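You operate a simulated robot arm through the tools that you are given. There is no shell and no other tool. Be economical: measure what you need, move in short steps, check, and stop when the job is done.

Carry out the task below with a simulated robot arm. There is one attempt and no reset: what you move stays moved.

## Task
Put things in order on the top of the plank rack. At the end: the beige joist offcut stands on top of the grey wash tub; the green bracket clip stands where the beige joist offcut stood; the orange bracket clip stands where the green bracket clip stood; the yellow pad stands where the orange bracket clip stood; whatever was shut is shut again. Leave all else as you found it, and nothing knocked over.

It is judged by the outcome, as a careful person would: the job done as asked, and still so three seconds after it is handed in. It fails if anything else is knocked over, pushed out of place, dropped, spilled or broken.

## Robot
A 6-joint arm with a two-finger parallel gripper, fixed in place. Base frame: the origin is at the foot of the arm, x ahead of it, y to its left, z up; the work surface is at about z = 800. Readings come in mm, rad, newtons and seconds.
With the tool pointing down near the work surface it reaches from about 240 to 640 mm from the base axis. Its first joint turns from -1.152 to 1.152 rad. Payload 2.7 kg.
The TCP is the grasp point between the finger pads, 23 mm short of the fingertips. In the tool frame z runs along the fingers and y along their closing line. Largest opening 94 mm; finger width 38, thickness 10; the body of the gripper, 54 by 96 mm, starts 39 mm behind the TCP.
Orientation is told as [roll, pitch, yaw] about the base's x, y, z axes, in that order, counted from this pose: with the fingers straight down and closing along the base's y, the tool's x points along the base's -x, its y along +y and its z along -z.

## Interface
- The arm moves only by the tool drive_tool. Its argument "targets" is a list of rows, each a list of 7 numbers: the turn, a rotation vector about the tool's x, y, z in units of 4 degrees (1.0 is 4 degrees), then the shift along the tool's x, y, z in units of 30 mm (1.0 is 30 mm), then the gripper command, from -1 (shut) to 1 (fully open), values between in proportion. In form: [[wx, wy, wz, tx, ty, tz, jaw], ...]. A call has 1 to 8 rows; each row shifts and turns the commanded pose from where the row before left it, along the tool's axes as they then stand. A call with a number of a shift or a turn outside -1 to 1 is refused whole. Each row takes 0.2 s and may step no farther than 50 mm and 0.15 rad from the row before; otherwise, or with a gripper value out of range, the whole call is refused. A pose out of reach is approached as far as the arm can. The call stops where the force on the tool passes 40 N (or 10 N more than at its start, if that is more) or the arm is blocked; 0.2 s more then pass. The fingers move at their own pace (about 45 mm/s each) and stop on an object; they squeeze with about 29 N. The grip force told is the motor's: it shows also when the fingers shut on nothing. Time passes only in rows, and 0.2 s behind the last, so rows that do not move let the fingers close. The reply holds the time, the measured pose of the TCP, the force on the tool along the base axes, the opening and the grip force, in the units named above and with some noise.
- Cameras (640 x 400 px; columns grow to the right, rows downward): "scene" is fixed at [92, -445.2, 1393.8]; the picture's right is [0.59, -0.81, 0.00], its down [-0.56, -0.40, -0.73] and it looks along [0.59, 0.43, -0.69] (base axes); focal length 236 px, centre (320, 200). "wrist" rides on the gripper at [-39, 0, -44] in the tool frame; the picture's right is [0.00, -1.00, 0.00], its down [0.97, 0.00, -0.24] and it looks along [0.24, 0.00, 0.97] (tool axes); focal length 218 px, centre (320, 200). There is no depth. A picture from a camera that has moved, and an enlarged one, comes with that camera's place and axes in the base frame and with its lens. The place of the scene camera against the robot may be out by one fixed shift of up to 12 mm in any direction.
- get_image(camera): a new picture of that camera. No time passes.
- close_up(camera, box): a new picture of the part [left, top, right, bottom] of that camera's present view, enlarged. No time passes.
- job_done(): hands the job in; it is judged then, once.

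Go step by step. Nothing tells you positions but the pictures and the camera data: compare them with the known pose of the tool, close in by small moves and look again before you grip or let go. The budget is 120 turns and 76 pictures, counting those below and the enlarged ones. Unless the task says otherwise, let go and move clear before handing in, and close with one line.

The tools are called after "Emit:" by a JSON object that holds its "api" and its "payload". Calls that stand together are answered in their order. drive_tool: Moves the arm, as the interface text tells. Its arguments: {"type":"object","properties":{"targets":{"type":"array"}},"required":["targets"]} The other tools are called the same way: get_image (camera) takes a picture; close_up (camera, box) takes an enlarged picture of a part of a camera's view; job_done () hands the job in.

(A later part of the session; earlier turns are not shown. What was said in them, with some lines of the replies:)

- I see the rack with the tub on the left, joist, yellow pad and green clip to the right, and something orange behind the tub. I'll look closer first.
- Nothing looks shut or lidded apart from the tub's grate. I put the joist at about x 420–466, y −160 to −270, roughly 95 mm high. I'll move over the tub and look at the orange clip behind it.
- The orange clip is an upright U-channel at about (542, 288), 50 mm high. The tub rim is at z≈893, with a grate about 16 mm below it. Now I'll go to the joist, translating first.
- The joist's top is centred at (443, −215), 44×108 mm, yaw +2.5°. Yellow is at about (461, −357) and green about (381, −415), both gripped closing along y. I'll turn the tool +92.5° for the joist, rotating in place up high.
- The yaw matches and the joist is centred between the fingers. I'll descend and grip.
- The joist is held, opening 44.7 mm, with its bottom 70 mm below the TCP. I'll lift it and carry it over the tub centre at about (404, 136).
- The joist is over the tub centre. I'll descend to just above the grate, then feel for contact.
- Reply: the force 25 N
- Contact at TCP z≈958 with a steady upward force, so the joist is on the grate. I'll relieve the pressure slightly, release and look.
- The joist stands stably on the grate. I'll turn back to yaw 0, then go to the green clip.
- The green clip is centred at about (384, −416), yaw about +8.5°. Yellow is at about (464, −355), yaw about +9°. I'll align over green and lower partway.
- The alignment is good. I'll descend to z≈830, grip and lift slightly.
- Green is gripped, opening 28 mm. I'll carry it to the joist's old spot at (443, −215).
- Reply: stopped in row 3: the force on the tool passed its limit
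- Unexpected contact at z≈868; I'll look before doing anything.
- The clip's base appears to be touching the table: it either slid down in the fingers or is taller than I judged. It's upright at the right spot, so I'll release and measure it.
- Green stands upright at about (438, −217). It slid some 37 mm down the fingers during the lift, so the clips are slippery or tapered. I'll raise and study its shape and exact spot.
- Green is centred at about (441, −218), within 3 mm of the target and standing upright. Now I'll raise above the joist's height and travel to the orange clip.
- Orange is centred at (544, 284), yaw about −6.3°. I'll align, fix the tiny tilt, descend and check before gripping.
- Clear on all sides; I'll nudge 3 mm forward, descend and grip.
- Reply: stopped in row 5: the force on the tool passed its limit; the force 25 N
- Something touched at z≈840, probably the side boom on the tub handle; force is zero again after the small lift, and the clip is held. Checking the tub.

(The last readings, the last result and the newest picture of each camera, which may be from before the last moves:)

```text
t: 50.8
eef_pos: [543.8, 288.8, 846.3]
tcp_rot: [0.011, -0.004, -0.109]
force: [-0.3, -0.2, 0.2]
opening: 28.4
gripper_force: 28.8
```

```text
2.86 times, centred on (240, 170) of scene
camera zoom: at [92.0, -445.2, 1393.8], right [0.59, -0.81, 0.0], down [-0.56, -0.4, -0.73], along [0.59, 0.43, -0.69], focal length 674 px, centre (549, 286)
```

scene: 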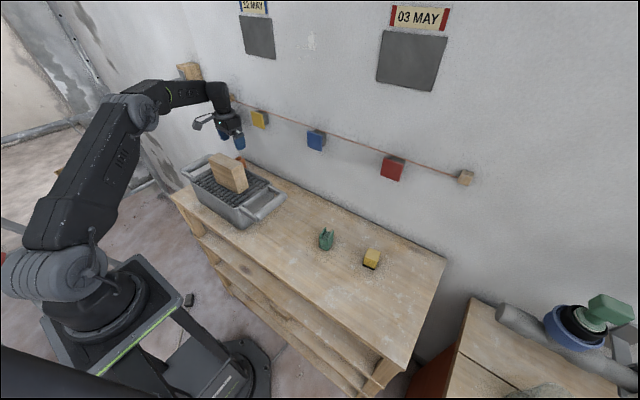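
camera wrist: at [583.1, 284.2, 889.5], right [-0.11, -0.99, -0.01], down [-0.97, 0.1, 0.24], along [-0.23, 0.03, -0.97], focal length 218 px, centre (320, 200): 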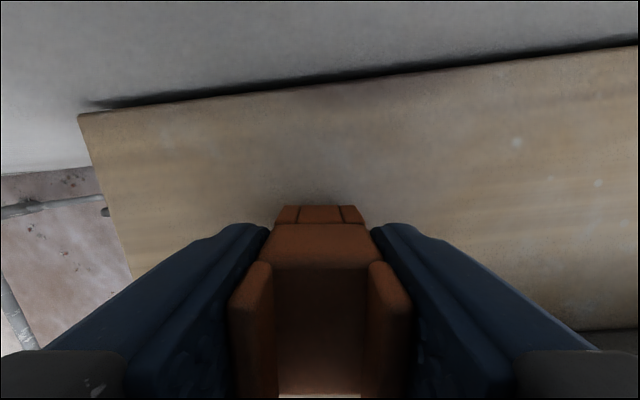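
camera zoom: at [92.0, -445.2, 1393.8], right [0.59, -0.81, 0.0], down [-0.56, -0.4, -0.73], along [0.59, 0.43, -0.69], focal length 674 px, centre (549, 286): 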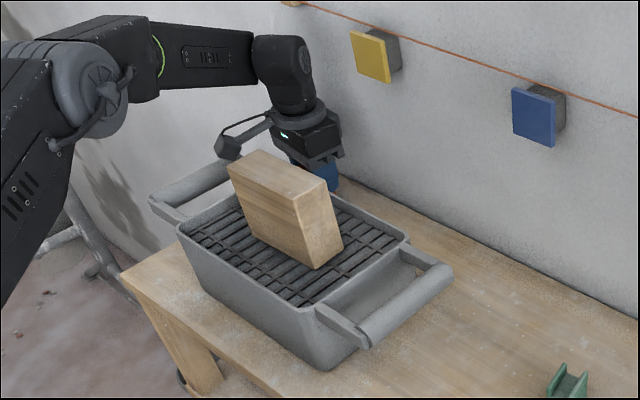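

Emit:
{"api": "drive_tool", "payload": {"targets": [[0, 0, 0, 0, 0, -0.25, -1], [0, 0, 0, 0, 0, -0.25, -1], [0, 0, 0, 0, 0, -0.25, -1], [0, 0, 0, 0, 0, -0.25, -1], [0, 0, 0, 0, 0, -0.25, -1], [0, 0, 0, 0, 0, -0.25, -1]]}}

Emit:
{"api": "get_image", "payload": {"camera": "wrist"}}

Emit:
{"api": "close_up", "payload": {"camera": "scene", "box": [160, 140, 320, 240]}}

```text
t: 52.2
eef_pos: [543.9, 287.2, 892.3]
tcp_rot: [0.011, -0.01, -0.109]
force: [-0.1, -0.5, -0.4]
opening: 28.4
gripper_force: 28.7
```

```text
36 pictures are left
camera wrist: at [583.3, 282.9, 936.9], right [-0.11, -0.99, -0.01], down [-0.97, 0.1, 0.23], along [-0.23, 0.04, -0.97], focal length 218 px, centre (320, 200)
```

wrist: 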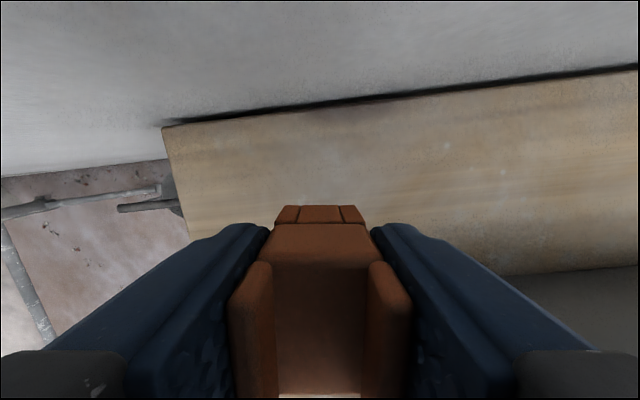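

```text
4.00 times, centred on (240, 190) of scene
camera zoom: at [92.0, -445.2, 1393.8], right [0.59, -0.81, 0.0], down [-0.56, -0.4, -0.73], along [0.59, 0.43, -0.69], focal length 943 px, centre (640, 240)
```

zoom: 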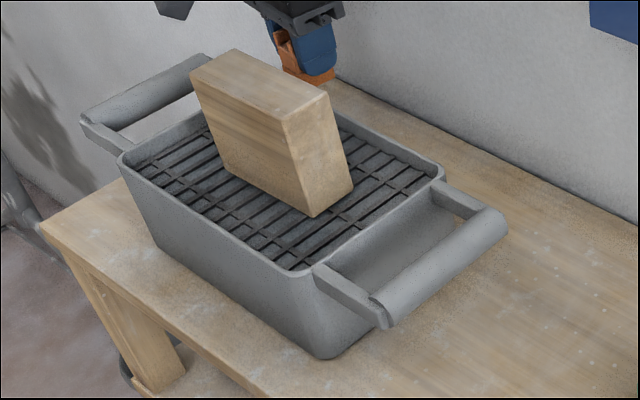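

Orange is held without slip, with its bottom about 40 mm below the TCP. The tub moved only 2–3 mm at most; for the yellow pad I'll use another yaw so the boom stays clear. Raising and carrying orange to green's old spot.

Emit:
{"api": "drive_tool", "payload": {"targets": [[0, 0, 0, 0, 0, -1, -1], [0, 0, 0, 0, 0, -1, -1], [0, 0, 0, 0, 0, -1, -1], [0, 0, 0, 0, 0, -1, -1], [0, 0, 0, 0, 0, -1, -1], [0, 0, -1, 0, 0, 0, -1], [0, 0, -1, 0, 0, 0, -1], [0, 0, -1, 0, 0, 0, -1]]}}

Emit:
{"api": "drive_tool", "payload": {"targets": [[0, 0, -0.7, 0, 0, 0, -1], [0, 0, 0, 0.361, -0.933, 0, -1], [0, 0, 0, 0.361, -0.933, 0, -1], [0, 0, 0, 0.361, -0.933, 0, -1], [0, 0, 0, 0.361, -0.933, 0, -1], [0, 0, 0, 0.361, -0.933, 0, -1], [0, 0, 0, 0.361, -0.933, 0, -1], [0, 0, 0, 0.361, -0.933, 0, -1]]}}

Emit:
{"api": "drive_tool", "payload": {"targets": [[0, 0, 0, 0.361, -0.933, 0, -1], [0, 0, 0, 0.361, -0.933, 0, -1], [0, 0, 0, 0.361, -0.933, 0, -1], [0, 0, 0, 0.361, -0.933, 0, -1], [0, 0, 0, 0.361, -0.933, 0, -1], [0, 0, 0, 0.361, -0.933, 0, -1], [0, 0, 0, 0.361, -0.933, 0, -1], [0, 0, 0, 0.361, -0.933, 0, -1]]}}

Emit:
{"api": "drive_tool", "payload": {"targets": [[0, 0, 0, 0.361, -0.933, 0, -1], [0, 0, 0, 0.361, -0.933, 0, -1], [0, 0, 0, 0.361, -0.933, 0, -1], [0, 0, 0, 0.361, -0.933, 0, -1], [0, 0, 0, 0.361, -0.933, 0, -1], [0, 0, 0, 0.361, -0.933, 0, -1], [0, 0, 0, 0.361, -0.933, 0, -1], [0, 0, 0, 0.361, -0.933, 0, -1]]}}

Emit:
{"api": "get_image", "payload": {"camera": "wrist"}}

```text
t: 54.0
eef_pos: [544.4, 285.6, 1044.5]
tcp_rot: [0.01, -0.009, 0.101]
force: [-0.1, -0.4, -0.3]
opening: 28.6
gripper_force: 29.0
```

```text
t: 55.8
eef_pos: [497.1, 80.9, 1039.4]
tcp_rot: [0.007, -0.01, 0.149]
force: [-0.6, -0.4, -0.4]
opening: 28.6
gripper_force: 28.8
```

```text
t: 57.6
eef_pos: [443.6, -153.6, 1035.2]
tcp_rot: [0.008, -0.01, 0.148]
force: [0.8, 0.0, -0.7]
opening: 28.6
gripper_force: 29.3
```

```text
t: 59.4
eef_pos: [391.3, -389.3, 1034.0]
tcp_rot: [0.01, -0.011, 0.147]
force: [0.2, 0.2, -0.5]
opening: 28.4
gripper_force: 29.3
```

```text
34 pictures are left
camera wrist: at [430.4, -382.2, 1079.3], right [0.15, -0.99, -0.01], down [-0.96, -0.15, 0.23], along [-0.23, -0.03, -0.97], focal length 218 px, centre (320, 200)
```

wrist: 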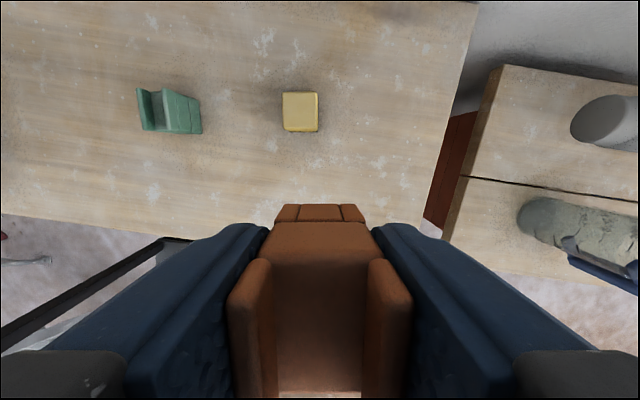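

I'll align the last bit and descend to just above the table.

Emit:
{"api": "drive_tool", "payload": {"targets": [[0, 0, 0, 0.31, -0.85, 0, -1], [0, 0, 0, 0, 0, 1, -1], [0, 0, 0, 0, 0, 1, -1], [0, 0, 0, 0, 0, 1, -1], [0, 0, 0, 0, 0, 1, -1], [0, 0, 0, 0, 0, 1, -1], [0, 0, 0, 0, 0, 1, -1]]}}

Emit:
{"api": "drive_tool", "payload": {"targets": [[0, 0, 0, 0, 0, 0, -1]]}}

```text
t: 61.0
eef_pos: [390.9, -411.0, 854.1]
tcp_rot: [0.007, -0.01, 0.148]
force: [0.0, -0.2, 0.0]
opening: 28.5
gripper_force: 28.6
```

```text
t: 61.4
eef_pos: [390.4, -412.4, 854.4]
tcp_rot: [0.009, -0.011, 0.148]
force: [-0.2, -0.5, 0.3]
opening: 28.7
gripper_force: 29.3
```

Emit:
{"api": "drive_tool", "payload": {"targets": [[0, 0, 0, 0.16, -0.11, 0.2, -1], [0, 0, 0, 0, 0, 0.15, -1]]}}

Emit:
{"api": "drive_tool", "payload": {"targets": [[0, 0, 0, 0, 0, 0.07, -1], [0, 0, 0, 0, 0, 0.07, -1]]}}

Emit:
{"api": "close_up", "payload": {"camera": "scene", "box": [330, 240, 430, 320]}}

```text
t: 62.0
eef_pos: [385.6, -416.3, 844.7]
tcp_rot: [0.006, -0.009, 0.147]
force: [-1.1, -0.2, 0.6]
opening: 28.3
gripper_force: 28.9
```

```text
t: 62.6
eef_pos: [385.2, -416.3, 841.5]
tcp_rot: [0.008, -0.011, 0.15]
force: [0.0, 0.5, 1.1]
opening: 28.4
gripper_force: 29.2
```

```text
5.00 times, centred on (380, 280) of scene
camera zoom: at [92.0, -445.2, 1393.8], right [0.59, -0.81, 0.0], down [-0.56, -0.4, -0.73], along [0.59, 0.43, -0.69], focal length 1179 px, centre (20, -200)
```

zoom: 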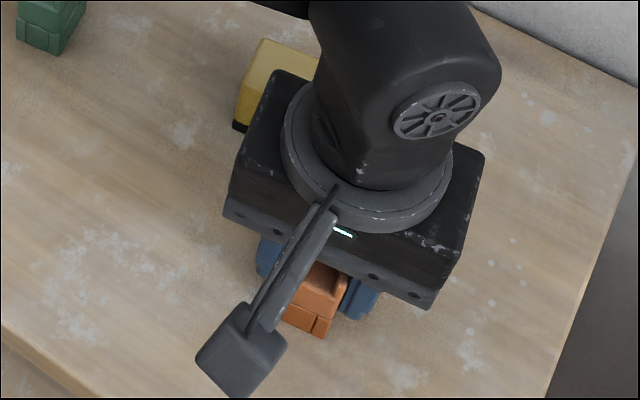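

Emit:
{"api": "drive_tool", "payload": {"targets": [[0, 0, 0, 0, 0, 0.07, -1], [0, 0, 0, 0, 0, 0, -1]]}}

```text
t: 63.2
eef_pos: [384.9, -416.1, 840.5]
tcp_rot: [0.005, -0.012, 0.147]
force: [-4.5, 4.7, 19.8]
opening: 28.8
gripper_force: 29.2
```

Contact with the table at 840.5. I'll release, raise and inspect.

Emit:
{"api": "drive_tool", "payload": {"targets": [[0, 0, 0, 0, 0, -0.03, -1], [0, 0, 0, 0, 0, 0, -0.2], [0, 0, 0, 0, 0, 0, 0.2], [0, 0, 0, 0, 0, 0, 1], [0, 0, 0, 0, 0, 0, 1], [0, 0, 0, 0, 0, 0, 1]]}}

Emit:
{"api": "drive_tool", "payload": {"targets": [[0, 0, 0, 0, 0, -1, 1], [0, 0, 0, 0, 0, -1, 1], [0, 0, 0, 0, 0, -1, 1], [0, 0, 0, 0, 0, -1, 1], [0, 0, 0, 0, 0, -1, 1]]}}

Emit:
{"api": "get_image", "payload": {"camera": "wrist"}}

Emit:
{"api": "close_up", "payload": {"camera": "wrist", "box": [220, 40, 400, 230]}}

Emit:
{"api": "close_up", "payload": {"camera": "scene", "box": [310, 210, 430, 310]}}

```text
t: 64.6
eef_pos: [385.6, -415.9, 838.8]
tcp_rot: [0.009, -0.01, 0.148]
force: [0.2, -0.1, -0.4]
opening: 93.9
gripper_force: 0.1
```

```text
t: 65.8
eef_pos: [382.5, -417.5, 988.9]
tcp_rot: [0.007, -0.009, 0.15]
force: [-0.9, -0.9, -0.1]
opening: 94.0
gripper_force: 0.1
```

```text
32 pictures are left
camera wrist: at [421.8, -410.7, 1034.0], right [0.15, -0.99, -0.01], down [-0.96, -0.15, 0.23], along [-0.23, -0.03, -0.97], focal length 218 px, centre (320, 200)
```

wrist: 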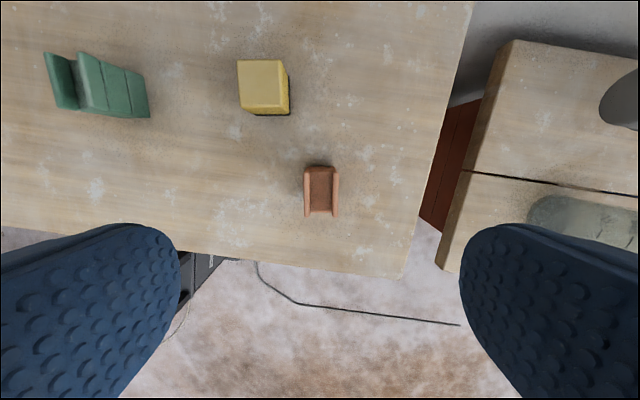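

```text
2.11 times, centred on (310, 135) of wrist
camera zoom: at [421.8, -410.7, 1034.0], right [0.15, -0.99, -0.01], down [-0.96, -0.15, 0.23], along [-0.23, -0.03, -0.97], focal length 460 px, centre (341, 337)
```

zoom: 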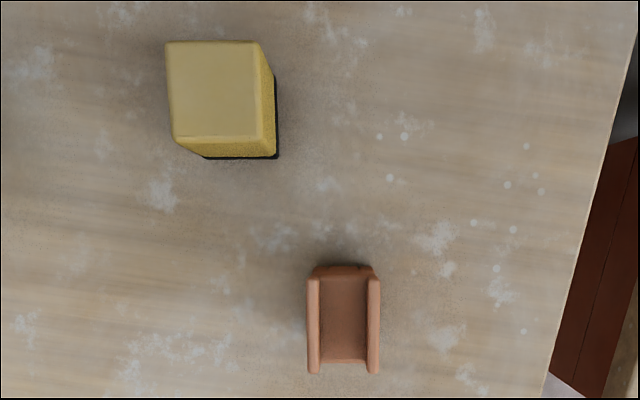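

```text
4.00 times, centred on (370, 260) of scene
camera zoom: at [92.0, -445.2, 1393.8], right [0.59, -0.81, 0.0], down [-0.56, -0.4, -0.73], along [0.59, 0.43, -0.69], focal length 943 px, centre (120, -40)
```

zoom: 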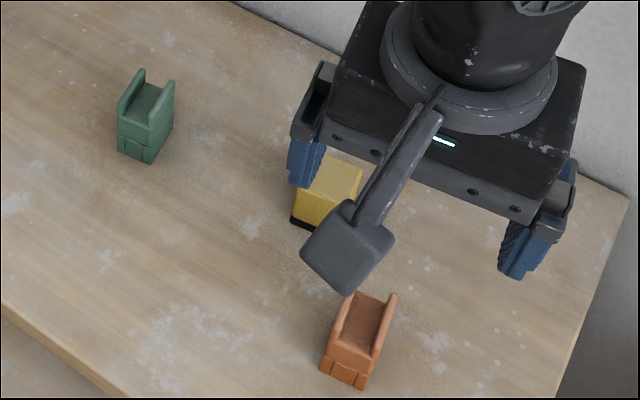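

Green and orange both stand upright; orange is on target. The yellow pad is at (464.5, −354.5), about 36×36×42, yaw 9°. I'll go above it and turn to yaw ≈ 99°, so that later the boom points to −y, away from the tub.

Emit:
{"api": "drive_tool", "payload": {"targets": [[0.09, 0.16, 0, -0.753, 0.418, 0, 1], [0, 0, 0, -0.753, 0.418, 0, 1], [0, 0, 0, -0.753, 0.418, 0, 1], [0, 0, 0, -0.753, 0.418, 0, 1], [0, 0, -1, 0, 0, 0, 1], [0, 0, -1, 0, 0, 0, 1], [0, 0, -1, 0, 0, 0, 1], [0, 0, -1, 0, 0, 0, 1]]}}

Emit:
{"api": "drive_tool", "payload": {"targets": [[0, 0, -1, 0, 0, 0, 1], [0, 0, -1, 0, 0, 0, 1], [0, 0, -1, 0, 0, 0, 1], [0, 0, -1, 0, 0, 0, 1], [0, 0, -1, 0, 0, 0, 1], [0, 0, -1, 0, 0, 0, 1], [0, 0, -1, 0, 0, 0, 1], [0, 0, -1, 0, 0, 0, 1]]}}

Emit:
{"api": "drive_tool", "payload": {"targets": [[0, 0, -1, 0, 0, 0, 1], [0, 0, -1, 0, 0, 0, 1], [0, 0, -1, 0, 0, 0, 1], [0, 0, -1, 0, 0, 0, 1], [0, 0, -1, 0, 0, 0, 1], [0, 0, -1, 0, 0, 0, 1], [0, 0, -1, 0, 0, 0, 1], [0, 0, -1, 0, 0, 0, 1]]}}

Emit:
{"api": "drive_tool", "payload": {"targets": [[0, 0, -1, 0, 0, 0, 1], [0, 0, -1, 0, 0, 0, 1], [0, 0, -0.6, 0, 0, 0, 1]]}}

Emit:
{"api": "get_image", "payload": {"camera": "wrist"}}

Emit:
{"api": "close_up", "payload": {"camera": "wrist", "box": [260, 120, 380, 240]}}

```text
t: 67.6
eef_pos: [466.3, -355.5, 990.1]
tcp_rot: [0.002, 0.0, 0.428]
force: [0.1, -0.6, 0.1]
opening: 94.1
gripper_force: 0.1
```

```text
t: 69.4
eef_pos: [465.8, -354.3, 990.6]
tcp_rot: [0.002, 0.0, 0.989]
force: [-0.1, 0.5, -0.5]
opening: 94.2
gripper_force: 0.1
```

```text
t: 71.2
eef_pos: [465.8, -354.6, 989.9]
tcp_rot: [0.003, -0.002, 1.547]
force: [-1.1, -0.3, 0.1]
opening: 94.2
gripper_force: 0.1
```

```text
t: 72.0
eef_pos: [466.1, -354.3, 989.4]
tcp_rot: [0.001, -0.002, 1.73]
force: [0.4, -0.1, 0.2]
opening: 93.9
gripper_force: 0.0
```

```text
29 pictures are left
camera wrist: at [460.5, -316.0, 1033.1], right [0.99, 0.16, 0.0], down [0.15, -0.96, 0.24], along [0.04, -0.24, -0.97], focal length 218 px, centre (320, 200)
```

wrist: 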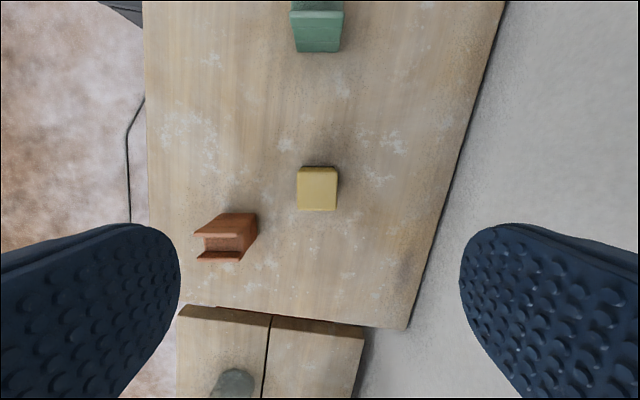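

```text
3.33 times, centred on (320, 180) of wrist
camera zoom: at [460.5, -316.0, 1033.1], right [0.99, 0.16, 0.0], down [0.15, -0.96, 0.24], along [0.04, -0.24, -0.97], focal length 728 px, centre (320, 267)
```

zoom: 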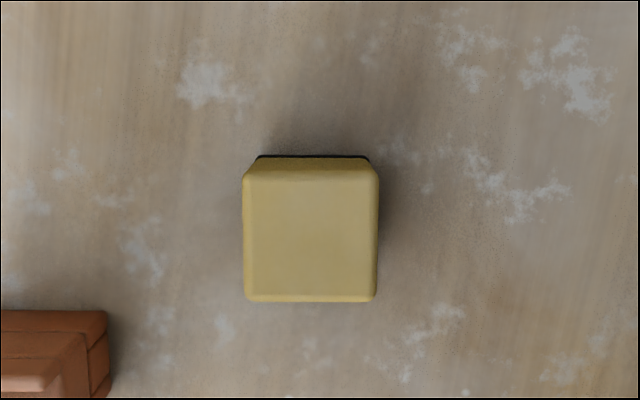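

Well aligned; a 2.4 mm sideways correction, then descend and grip.

Emit:
{"api": "drive_tool", "payload": {"targets": [[0, 0, 0, 0, 0.08, 1, 1], [0, 0, 0, 0, 0, 1, 1], [0, 0, 0, 0, 0, 1, 1], [0, 0, 0, 0, 0, 1, 1], [0, 0, 0, 0, 0, 1, 1], [0, 0, 0, 0, 0, 0.35, 1]]}}

Emit:
{"api": "drive_tool", "payload": {"targets": [[0, 0, 0, 0, 0, 0, -1], [0, 0, 0, 0, 0, 0, -1], [0, 0, 0, 0, 0, 0, -1], [0, 0, 0, 0, 0, 0, -1], [0, 0, 0, 0, 0, 0, -1], [0, 0, 0, 0, 0, 0, -1]]}}

Emit:
{"api": "get_image", "payload": {"camera": "wrist"}}

Emit:
{"api": "drive_tool", "payload": {"targets": [[0, 0, 0, 0, 0, -0.25, -1], [0, 0, 0, 0, 0, -0.25, -1], [0, 0, 0, 0, 0, -0.25, -1], [0, 0, 0, 0, 0, -0.25, -1]]}}

Emit:
{"api": "get_image", "payload": {"camera": "wrist"}}

```text
t: 73.4
eef_pos: [462.8, -354.9, 828.7]
tcp_rot: [-0.001, -0.002, 1.726]
force: [-0.2, -0.4, 0.2]
opening: 94.3
gripper_force: 0.0
```

```text
t: 74.8
eef_pos: [463.2, -354.3, 828.3]
tcp_rot: [0.0, -0.001, 1.726]
force: [-0.6, 0.3, 0.7]
opening: 35.6
gripper_force: 28.8
```

```text
27 pictures are left
camera wrist: at [458.1, -316.1, 871.8], right [0.99, 0.15, 0.0], down [0.15, -0.96, 0.24], along [0.04, -0.24, -0.97], focal length 218 px, centre (320, 200)
```

wrist: 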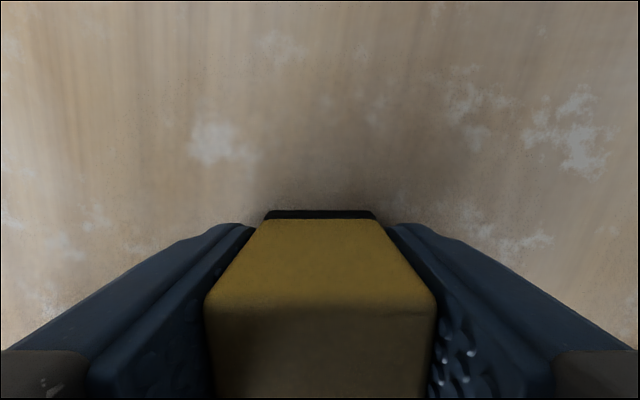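

```text
t: 75.8
eef_pos: [464.4, -355.5, 859.1]
tcp_rot: [0.001, -0.003, 1.726]
force: [0.4, -0.3, -0.8]
opening: 35.4
gripper_force: 29.1
```

```text
26 pictures are left
camera wrist: at [458.1, -316.6, 902.4], right [0.99, 0.15, 0.0], down [0.15, -0.96, 0.24], along [0.04, -0.24, -0.97], focal length 218 px, centre (320, 200)
```

wrist: 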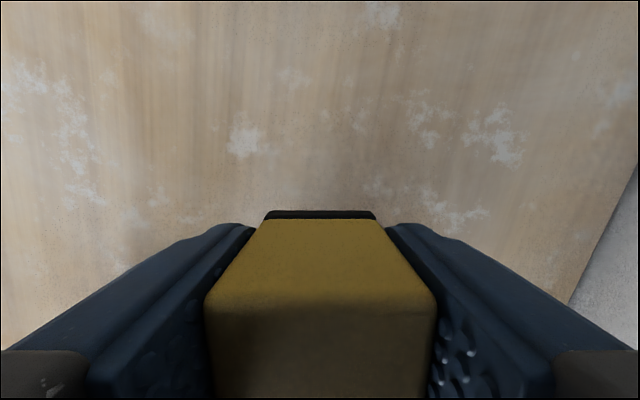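

Yellow is held without slip, its bottom 28 mm below the TCP. Small items stick out of the wall at z≈1040–1080, so I'll travel at x≈500, lower, and only then move forward to the orange spot.

Emit:
{"api": "drive_tool", "payload": {"targets": [[0, 0, 0, 0, 0, -1, -1], [0, 0, 0, 0, 0, -1, -1], [0, 0, 0, 0, 0, -1, -1], [0, 0, 0, 0, 0, -1, -1], [0, 0, 1, 0, 0, -1, -1], [0, 0, 1, 0, 0, -1, -1], [0, 0, 1, 0, 0, -0.6, -1], [0, 0, 0.75, 0, 0, 0, -1]]}}

Emit:
{"api": "drive_tool", "payload": {"targets": [[0, 0, 0, -0.97, 0.047, 0, -1], [0, 0, 0, -0.97, 0.047, 0, -1], [0, 0, 0, -0.97, 0.047, 0, -1], [0, 0, 0, -0.97, 0.047, 0, -1], [0, 0, 0, -0.97, 0.047, 0, -1], [0, 0, 0, -0.97, 0.047, 0, -1], [0, 0, 0, -0.97, 0.047, 0, -1], [0, 0, 0, -0.97, 0.047, 0, -1]]}}

Emit:
{"api": "drive_tool", "payload": {"targets": [[0, 0, 0, -0.97, 0.047, 0, -1], [0, 0, 0, -0.97, 0.047, 0, -1], [0, 0, 0, -0.97, 0.047, 0, -1], [0, 0, 0, -0.97, 0.047, 0, -1], [0, 0, 0, -0.97, 0.047, 0, -1], [0, 0, 0, -0.97, 0.047, 0, -1], [0, 0, 0, -0.97, 0.047, 0, -1], [0, 0, 0, -0.97, 0.047, 0, -1]]}}

Emit:
{"api": "drive_tool", "payload": {"targets": [[0, 0, 0, -0.97, 0.047, 0, -1], [0, 0, 0, -0.97, 0.047, 0, -1], [0, 0, 0, -0.97, 0.047, 0, -1], [0, 0, 0, -0.97, 0.047, 0, -1], [0, 0, 0, -0.97, 0.047, 0, -1], [0, 0, 0, -0.97, 0.047, 0, -1]]}}

Emit:
{"api": "get_image", "payload": {"camera": "scene"}}

Emit:
{"api": "get_image", "payload": {"camera": "wrist"}}

```text
t: 77.6
eef_pos: [463.7, -354.7, 1056.6]
tcp_rot: [-0.001, -0.002, 1.462]
force: [-0.2, -0.1, -0.3]
opening: 35.4
gripper_force: 29.0
```

```text
t: 79.4
eef_pos: [478.9, -121.3, 1057.8]
tcp_rot: [-0.001, -0.002, 1.464]
force: [0.1, 0.1, -0.1]
opening: 35.4
gripper_force: 29.3
```

```text
t: 81.2
eef_pos: [490.9, 110.4, 1056.3]
tcp_rot: [0.001, -0.002, 1.467]
force: [-0.2, 0.6, -0.8]
opening: 35.6
gripper_force: 29.3
```

```text
t: 82.6
eef_pos: [497.8, 283.9, 1056.7]
tcp_rot: [0.001, 0.0, 1.465]
force: [-0.2, 0.2, -0.3]
opening: 35.2
gripper_force: 28.7
```

```text
25 pictures are left
```

scene: 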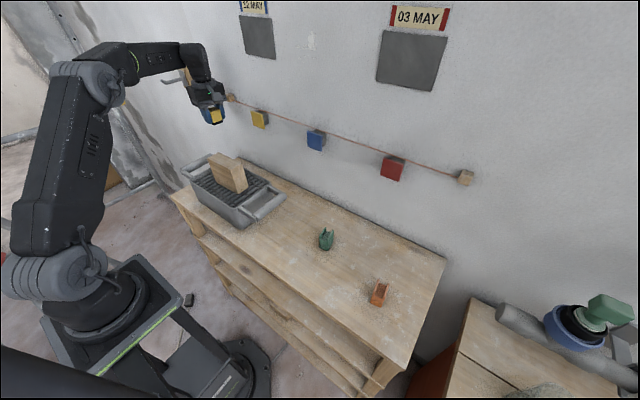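

```text
24 pictures are left
camera wrist: at [504.0, 323.4, 1100.8], right [0.99, -0.11, 0.0], down [-0.1, -0.97, 0.24], along [-0.03, -0.24, -0.97], focal length 218 px, centre (320, 200)
```

wrist: 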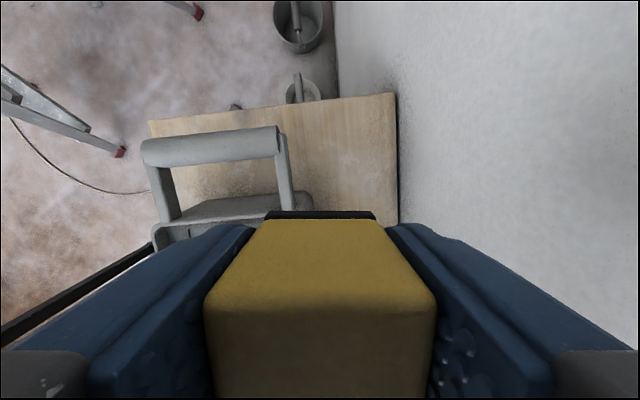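

All clear so far. I'll lower to z≈945 and then move forward.

Emit:
{"api": "drive_tool", "payload": {"targets": [[0, 0, 0, 0, 0, 1, -1], [0, 0, 0, 0, 0, 1, -1], [0, 0, 0, 0, 0, 1, -1], [0, 0, 0, 0, 0, 0.7, -1]]}}

Emit:
{"api": "close_up", "payload": {"camera": "scene", "box": [170, 80, 310, 200]}}

```text
t: 83.6
eef_pos: [499.1, 283.5, 946.1]
tcp_rot: [0.002, 0.0, 1.465]
force: [0.6, 0.6, -0.1]
opening: 35.4
gripper_force: 28.9
```

```text
3.33 times, centred on (240, 140) of scene
camera zoom: at [92.0, -445.2, 1393.8], right [0.59, -0.81, 0.0], down [-0.56, -0.4, -0.73], along [0.59, 0.43, -0.69], focal length 786 px, centre (587, 400)
```

zoom: 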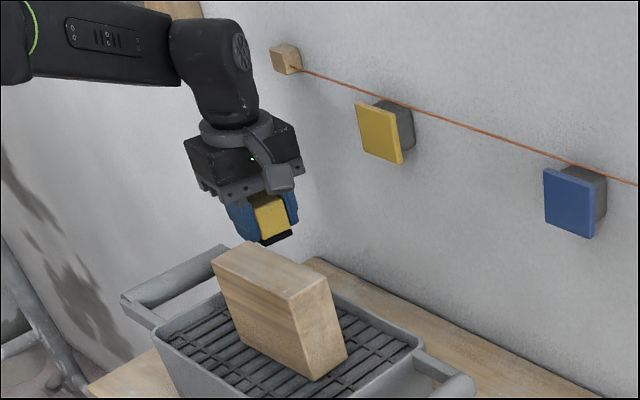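

Emit:
{"api": "drive_tool", "payload": {"targets": [[0, 0, 0, -0.07, -0.5, 0, -1], [0, 0, 0, -0.07, -0.5, 0, -1], [0, 0, 0, -0.07, -0.49, 0, -1], [0, 0, 0, 0, 0, 0, -1]]}}

Emit:
{"api": "get_image", "payload": {"camera": "wrist"}}

Emit:
{"api": "close_up", "payload": {"camera": "scene", "box": [170, 80, 310, 200]}}

```text
t: 84.6
eef_pos: [546.1, 287.7, 945.9]
tcp_rot: [0.001, -0.001, 1.464]
force: [0.3, -0.4, -0.1]
opening: 35.4
gripper_force: 29.1
```

```text
22 pictures are left
camera wrist: at [550.9, 326.8, 989.8], right [0.99, -0.11, 0.0], down [-0.1, -0.97, 0.24], along [-0.03, -0.24, -0.97], focal length 218 px, centre (320, 200)
```

wrist: 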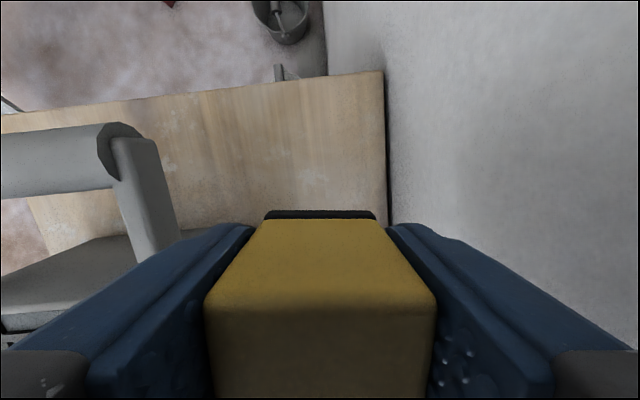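

```text
3.33 times, centred on (240, 140) of scene
camera zoom: at [92.0, -445.2, 1393.8], right [0.59, -0.81, 0.0], down [-0.56, -0.4, -0.73], along [0.59, 0.43, -0.69], focal length 786 px, centre (587, 400)
```

zoom: 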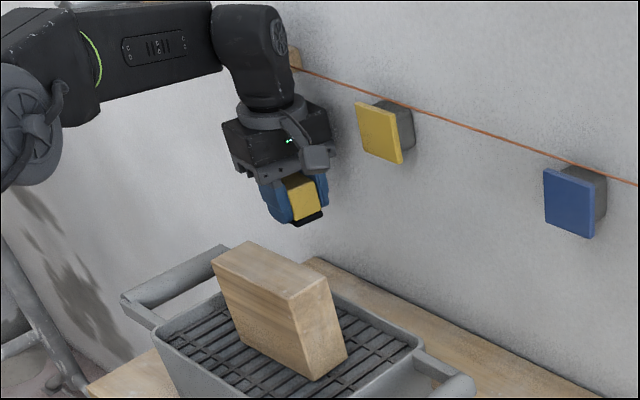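

Emit:
{"api": "drive_tool", "payload": {"targets": [[0, 0, 0, 0.08, 0.04, 0.9, -1], [0, 0, 0, 0, 0, 0.9, -1], [0, 0, 0, 0, 0, 0.9, -1], [0, 0, 0, 0, 0, 0.6, -1], [0, 0, 0, 0, 0, 0.4, -1]]}}

Emit:
{"api": "drive_tool", "payload": {"targets": [[0, 0, 0, 0, 0, 0.07, -1], [0, 0, 0, 0, 0, 0, -1]]}}

```text
t: 85.8
eef_pos: [544.5, 285.1, 835.0]
tcp_rot: [0.002, -0.003, 1.465]
force: [0.1, 0.5, 0.0]
opening: 35.2
gripper_force: 28.6
```

```text
t: 86.4
eef_pos: [544.6, 284.2, 832.9]
tcp_rot: [0.002, -0.002, 1.465]
force: [1.2, 0.3, -1.1]
opening: 35.5
gripper_force: 29.3
```

The position is right; I'll feel for the table in 2 mm steps.

Emit:
{"api": "drive_tool", "payload": {"targets": [[0, 0, 0, 0, 0, 0.07, -1], [0, 0, 0, 0, 0, 0, -1]]}}

Emit:
{"api": "drive_tool", "payload": {"targets": [[0, 0, 0, 0, 0, 0.06, -1], [0, 0, 0, 0, 0, 0, -1]]}}

Emit:
{"api": "get_image", "payload": {"camera": "wrist"}}

```text
t: 87.0
eef_pos: [544.5, 284.5, 832.2]
tcp_rot: [0.002, -0.001, 1.464]
force: [0.7, 0.5, 0.3]
opening: 35.6
gripper_force: 28.7
```

```text
t: 87.6
eef_pos: [544.1, 285.1, 829.9]
tcp_rot: [0.002, -0.001, 1.465]
force: [-0.5, -0.6, 0.0]
opening: 35.5
gripper_force: 29.0
```

```text
20 pictures are left
camera wrist: at [549.1, 324.0, 873.2], right [0.99, -0.11, 0.0], down [-0.1, -0.97, 0.24], along [-0.03, -0.24, -0.97], focal length 218 px, centre (320, 200)
```

wrist: 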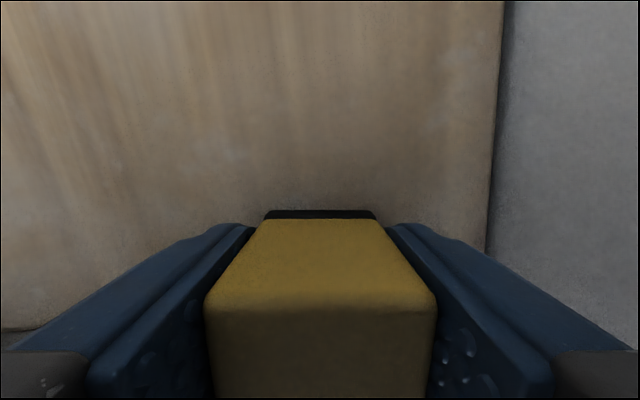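

Emit:
{"api": "drive_tool", "payload": {"targets": [[0, 0, 0, 0, 0, 0.06, -1], [0, 0, 0, 0, 0, 0, -1]]}}

```text
t: 88.2
eef_pos: [544.2, 284.5, 827.4]
tcp_rot: [0.001, -0.001, 1.465]
force: [-1.4, -0.6, 1.1]
opening: 35.7
gripper_force: 29.3
```

Emit:
{"api": "drive_tool", "payload": {"targets": [[0, 0, 0, 0, 0, 0.04, -1], [0, 0, 0, 0, 0, 0, -1]]}}

```text
t: 88.8
eef_pos: [545.1, 284.6, 828.4]
tcp_rot: [0.0, -0.003, 1.467]
force: [-5.4, -2.6, 12.3]
opening: 35.2
gripper_force: 29.0
```

Contact at 828. I'll release with a limited opening because the wall is close, then rise straight up.

Emit:
{"api": "drive_tool", "payload": {"targets": [[0, 0, 0, 0, 0, -0.02, -0.15], [0, 0, 0, 0, 0, 0, 0], [0, 0, 0, 0, 0, 0, 0.25], [0, 0, 0, 0, 0, 0, 0.25], [0, 0, 0, 0, 0, 0, 0.25]]}}

Emit:
{"api": "drive_tool", "payload": {"targets": [[0, 0, 0, 0, 0, -0.5, 0.25], [0, 0, 0, 0, 0, -0.8, 0.25], [0, 0, 0, 0, 0, -1, 0.25], [0, 0, 0, 0, 0, -1, 0.25], [0, 0, 0, 0, 0, -0.6, 0.25]]}}

Emit:
{"api": "get_image", "payload": {"camera": "wrist"}}

```text
t: 90.0
eef_pos: [544.1, 285.0, 828.1]
tcp_rot: [0.002, -0.002, 1.464]
force: [-0.1, 1.1, 0.6]
opening: 58.6
gripper_force: 0.2
```

```text
t: 91.2
eef_pos: [544.4, 282.7, 947.1]
tcp_rot: [0.002, -0.003, 1.464]
force: [0.1, 0.8, 0.0]
opening: 58.9
gripper_force: 0.0
```

```text
19 pictures are left
camera wrist: at [550.0, 322.2, 990.5], right [0.99, -0.11, 0.0], down [-0.1, -0.97, 0.24], along [-0.03, -0.24, -0.97], focal length 218 px, centre (320, 200)
```

wrist: 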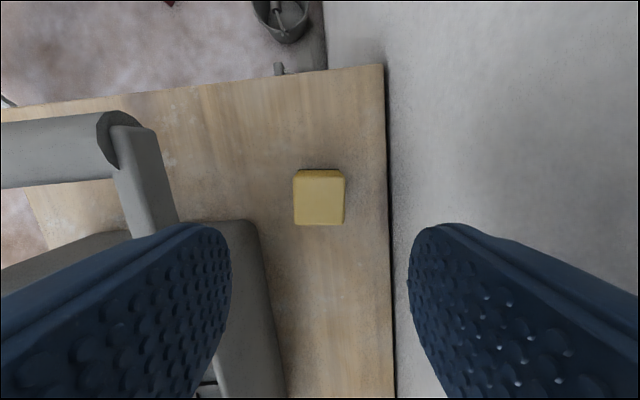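

Yellow stands in place. I'll back away from the wall, rise, and check everything.

Emit:
{"api": "drive_tool", "payload": {"targets": [[0, 0, 0, 0.07, 0.75, 0, 0.25], [0, 0, 0, 0.07, 0.75, 0, 0.25], [0, 0, 0, 0, 0, -1, 0.25], [0, 0, 0, 0, 0, -1, 0.25], [0, 0, 0, 0, 0, -1, 0.25], [0, 0, 0, 0, 0, -1, 0.25], [0, 0, 0, 0, 0, -1, 0.25]]}}

Emit:
{"api": "drive_tool", "payload": {"targets": [[0, 0, 0, 1, 0.3, 0, 0.25], [0, 0, 0, 1, 0.3, 0, 0.25], [0, 0, 0, 1, 0.3, 0, 0.25], [0, 0, 0, 1, 0.3, 0, 0.25], [0, 0, 0, 1, 0.3, 0, 0.25], [0, 0, 0, 1, 0.3, 0, 0.25], [0, 0, 0, 1, 0.3, 0, 0.25], [0, 0, 0, 1, 0.3, 0, 0.25]]}}

Emit:
{"api": "get_image", "payload": {"camera": "scene"}}

Emit:
{"api": "close_up", "payload": {"camera": "scene", "box": [160, 140, 320, 240]}}

Emit:
{"api": "get_image", "payload": {"camera": "wrist"}}

```text
t: 92.8
eef_pos: [499.2, 283.4, 1093.8]
tcp_rot: [0.002, 0.0, 1.463]
force: [0.7, -0.1, 0.8]
opening: 58.5
gripper_force: 0.1
```

```text
t: 94.6
eef_pos: [401.8, 52.5, 1095.0]
tcp_rot: [0.001, -0.002, 1.464]
force: [-0.3, -0.1, 0.1]
opening: 58.8
gripper_force: 0.1
```

```text
18 pictures are left
```

scene: 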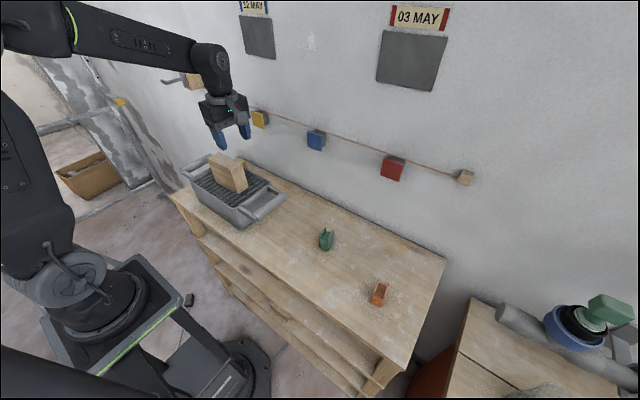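

```text
4.00 times, centred on (240, 190) of scene
camera zoom: at [92.0, -445.2, 1393.8], right [0.59, -0.81, 0.0], down [-0.56, -0.4, -0.73], along [0.59, 0.43, -0.69], focal length 943 px, centre (640, 240)
```

zoom: 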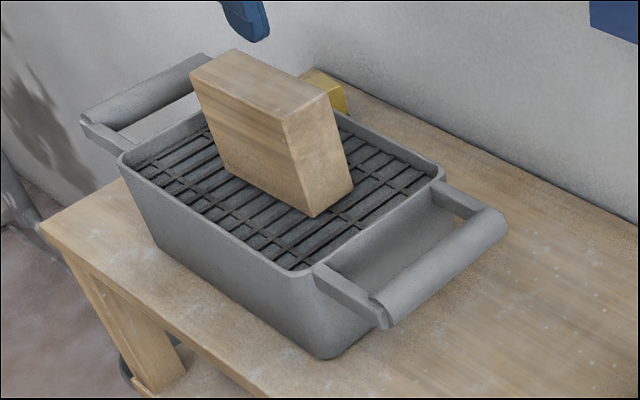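

```text
16 pictures are left
camera wrist: at [406.5, 91.4, 1138.0], right [0.99, -0.11, 0.0], down [-0.1, -0.97, 0.24], along [-0.03, -0.24, -0.97], focal length 218 px, centre (320, 200)
```

wrist: 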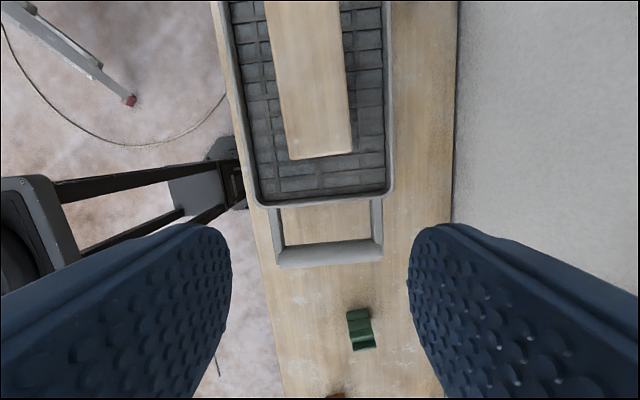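

All objects are upright and in their places, the tub is essentially where it was, nothing was left open, and the arm is clear.

Emit:
{"api": "job_done", "payload": {}}

```text
The job is handed in.
```

The joist stands on the tub's grate, green is about 3 mm from the joist's old spot, and orange and yellow stand where green and orange were. Nothing had been shut or needed closing, and the only side effect I saw was the arm's side boom apparently touching the tub, which shifted about 2–3 mm.
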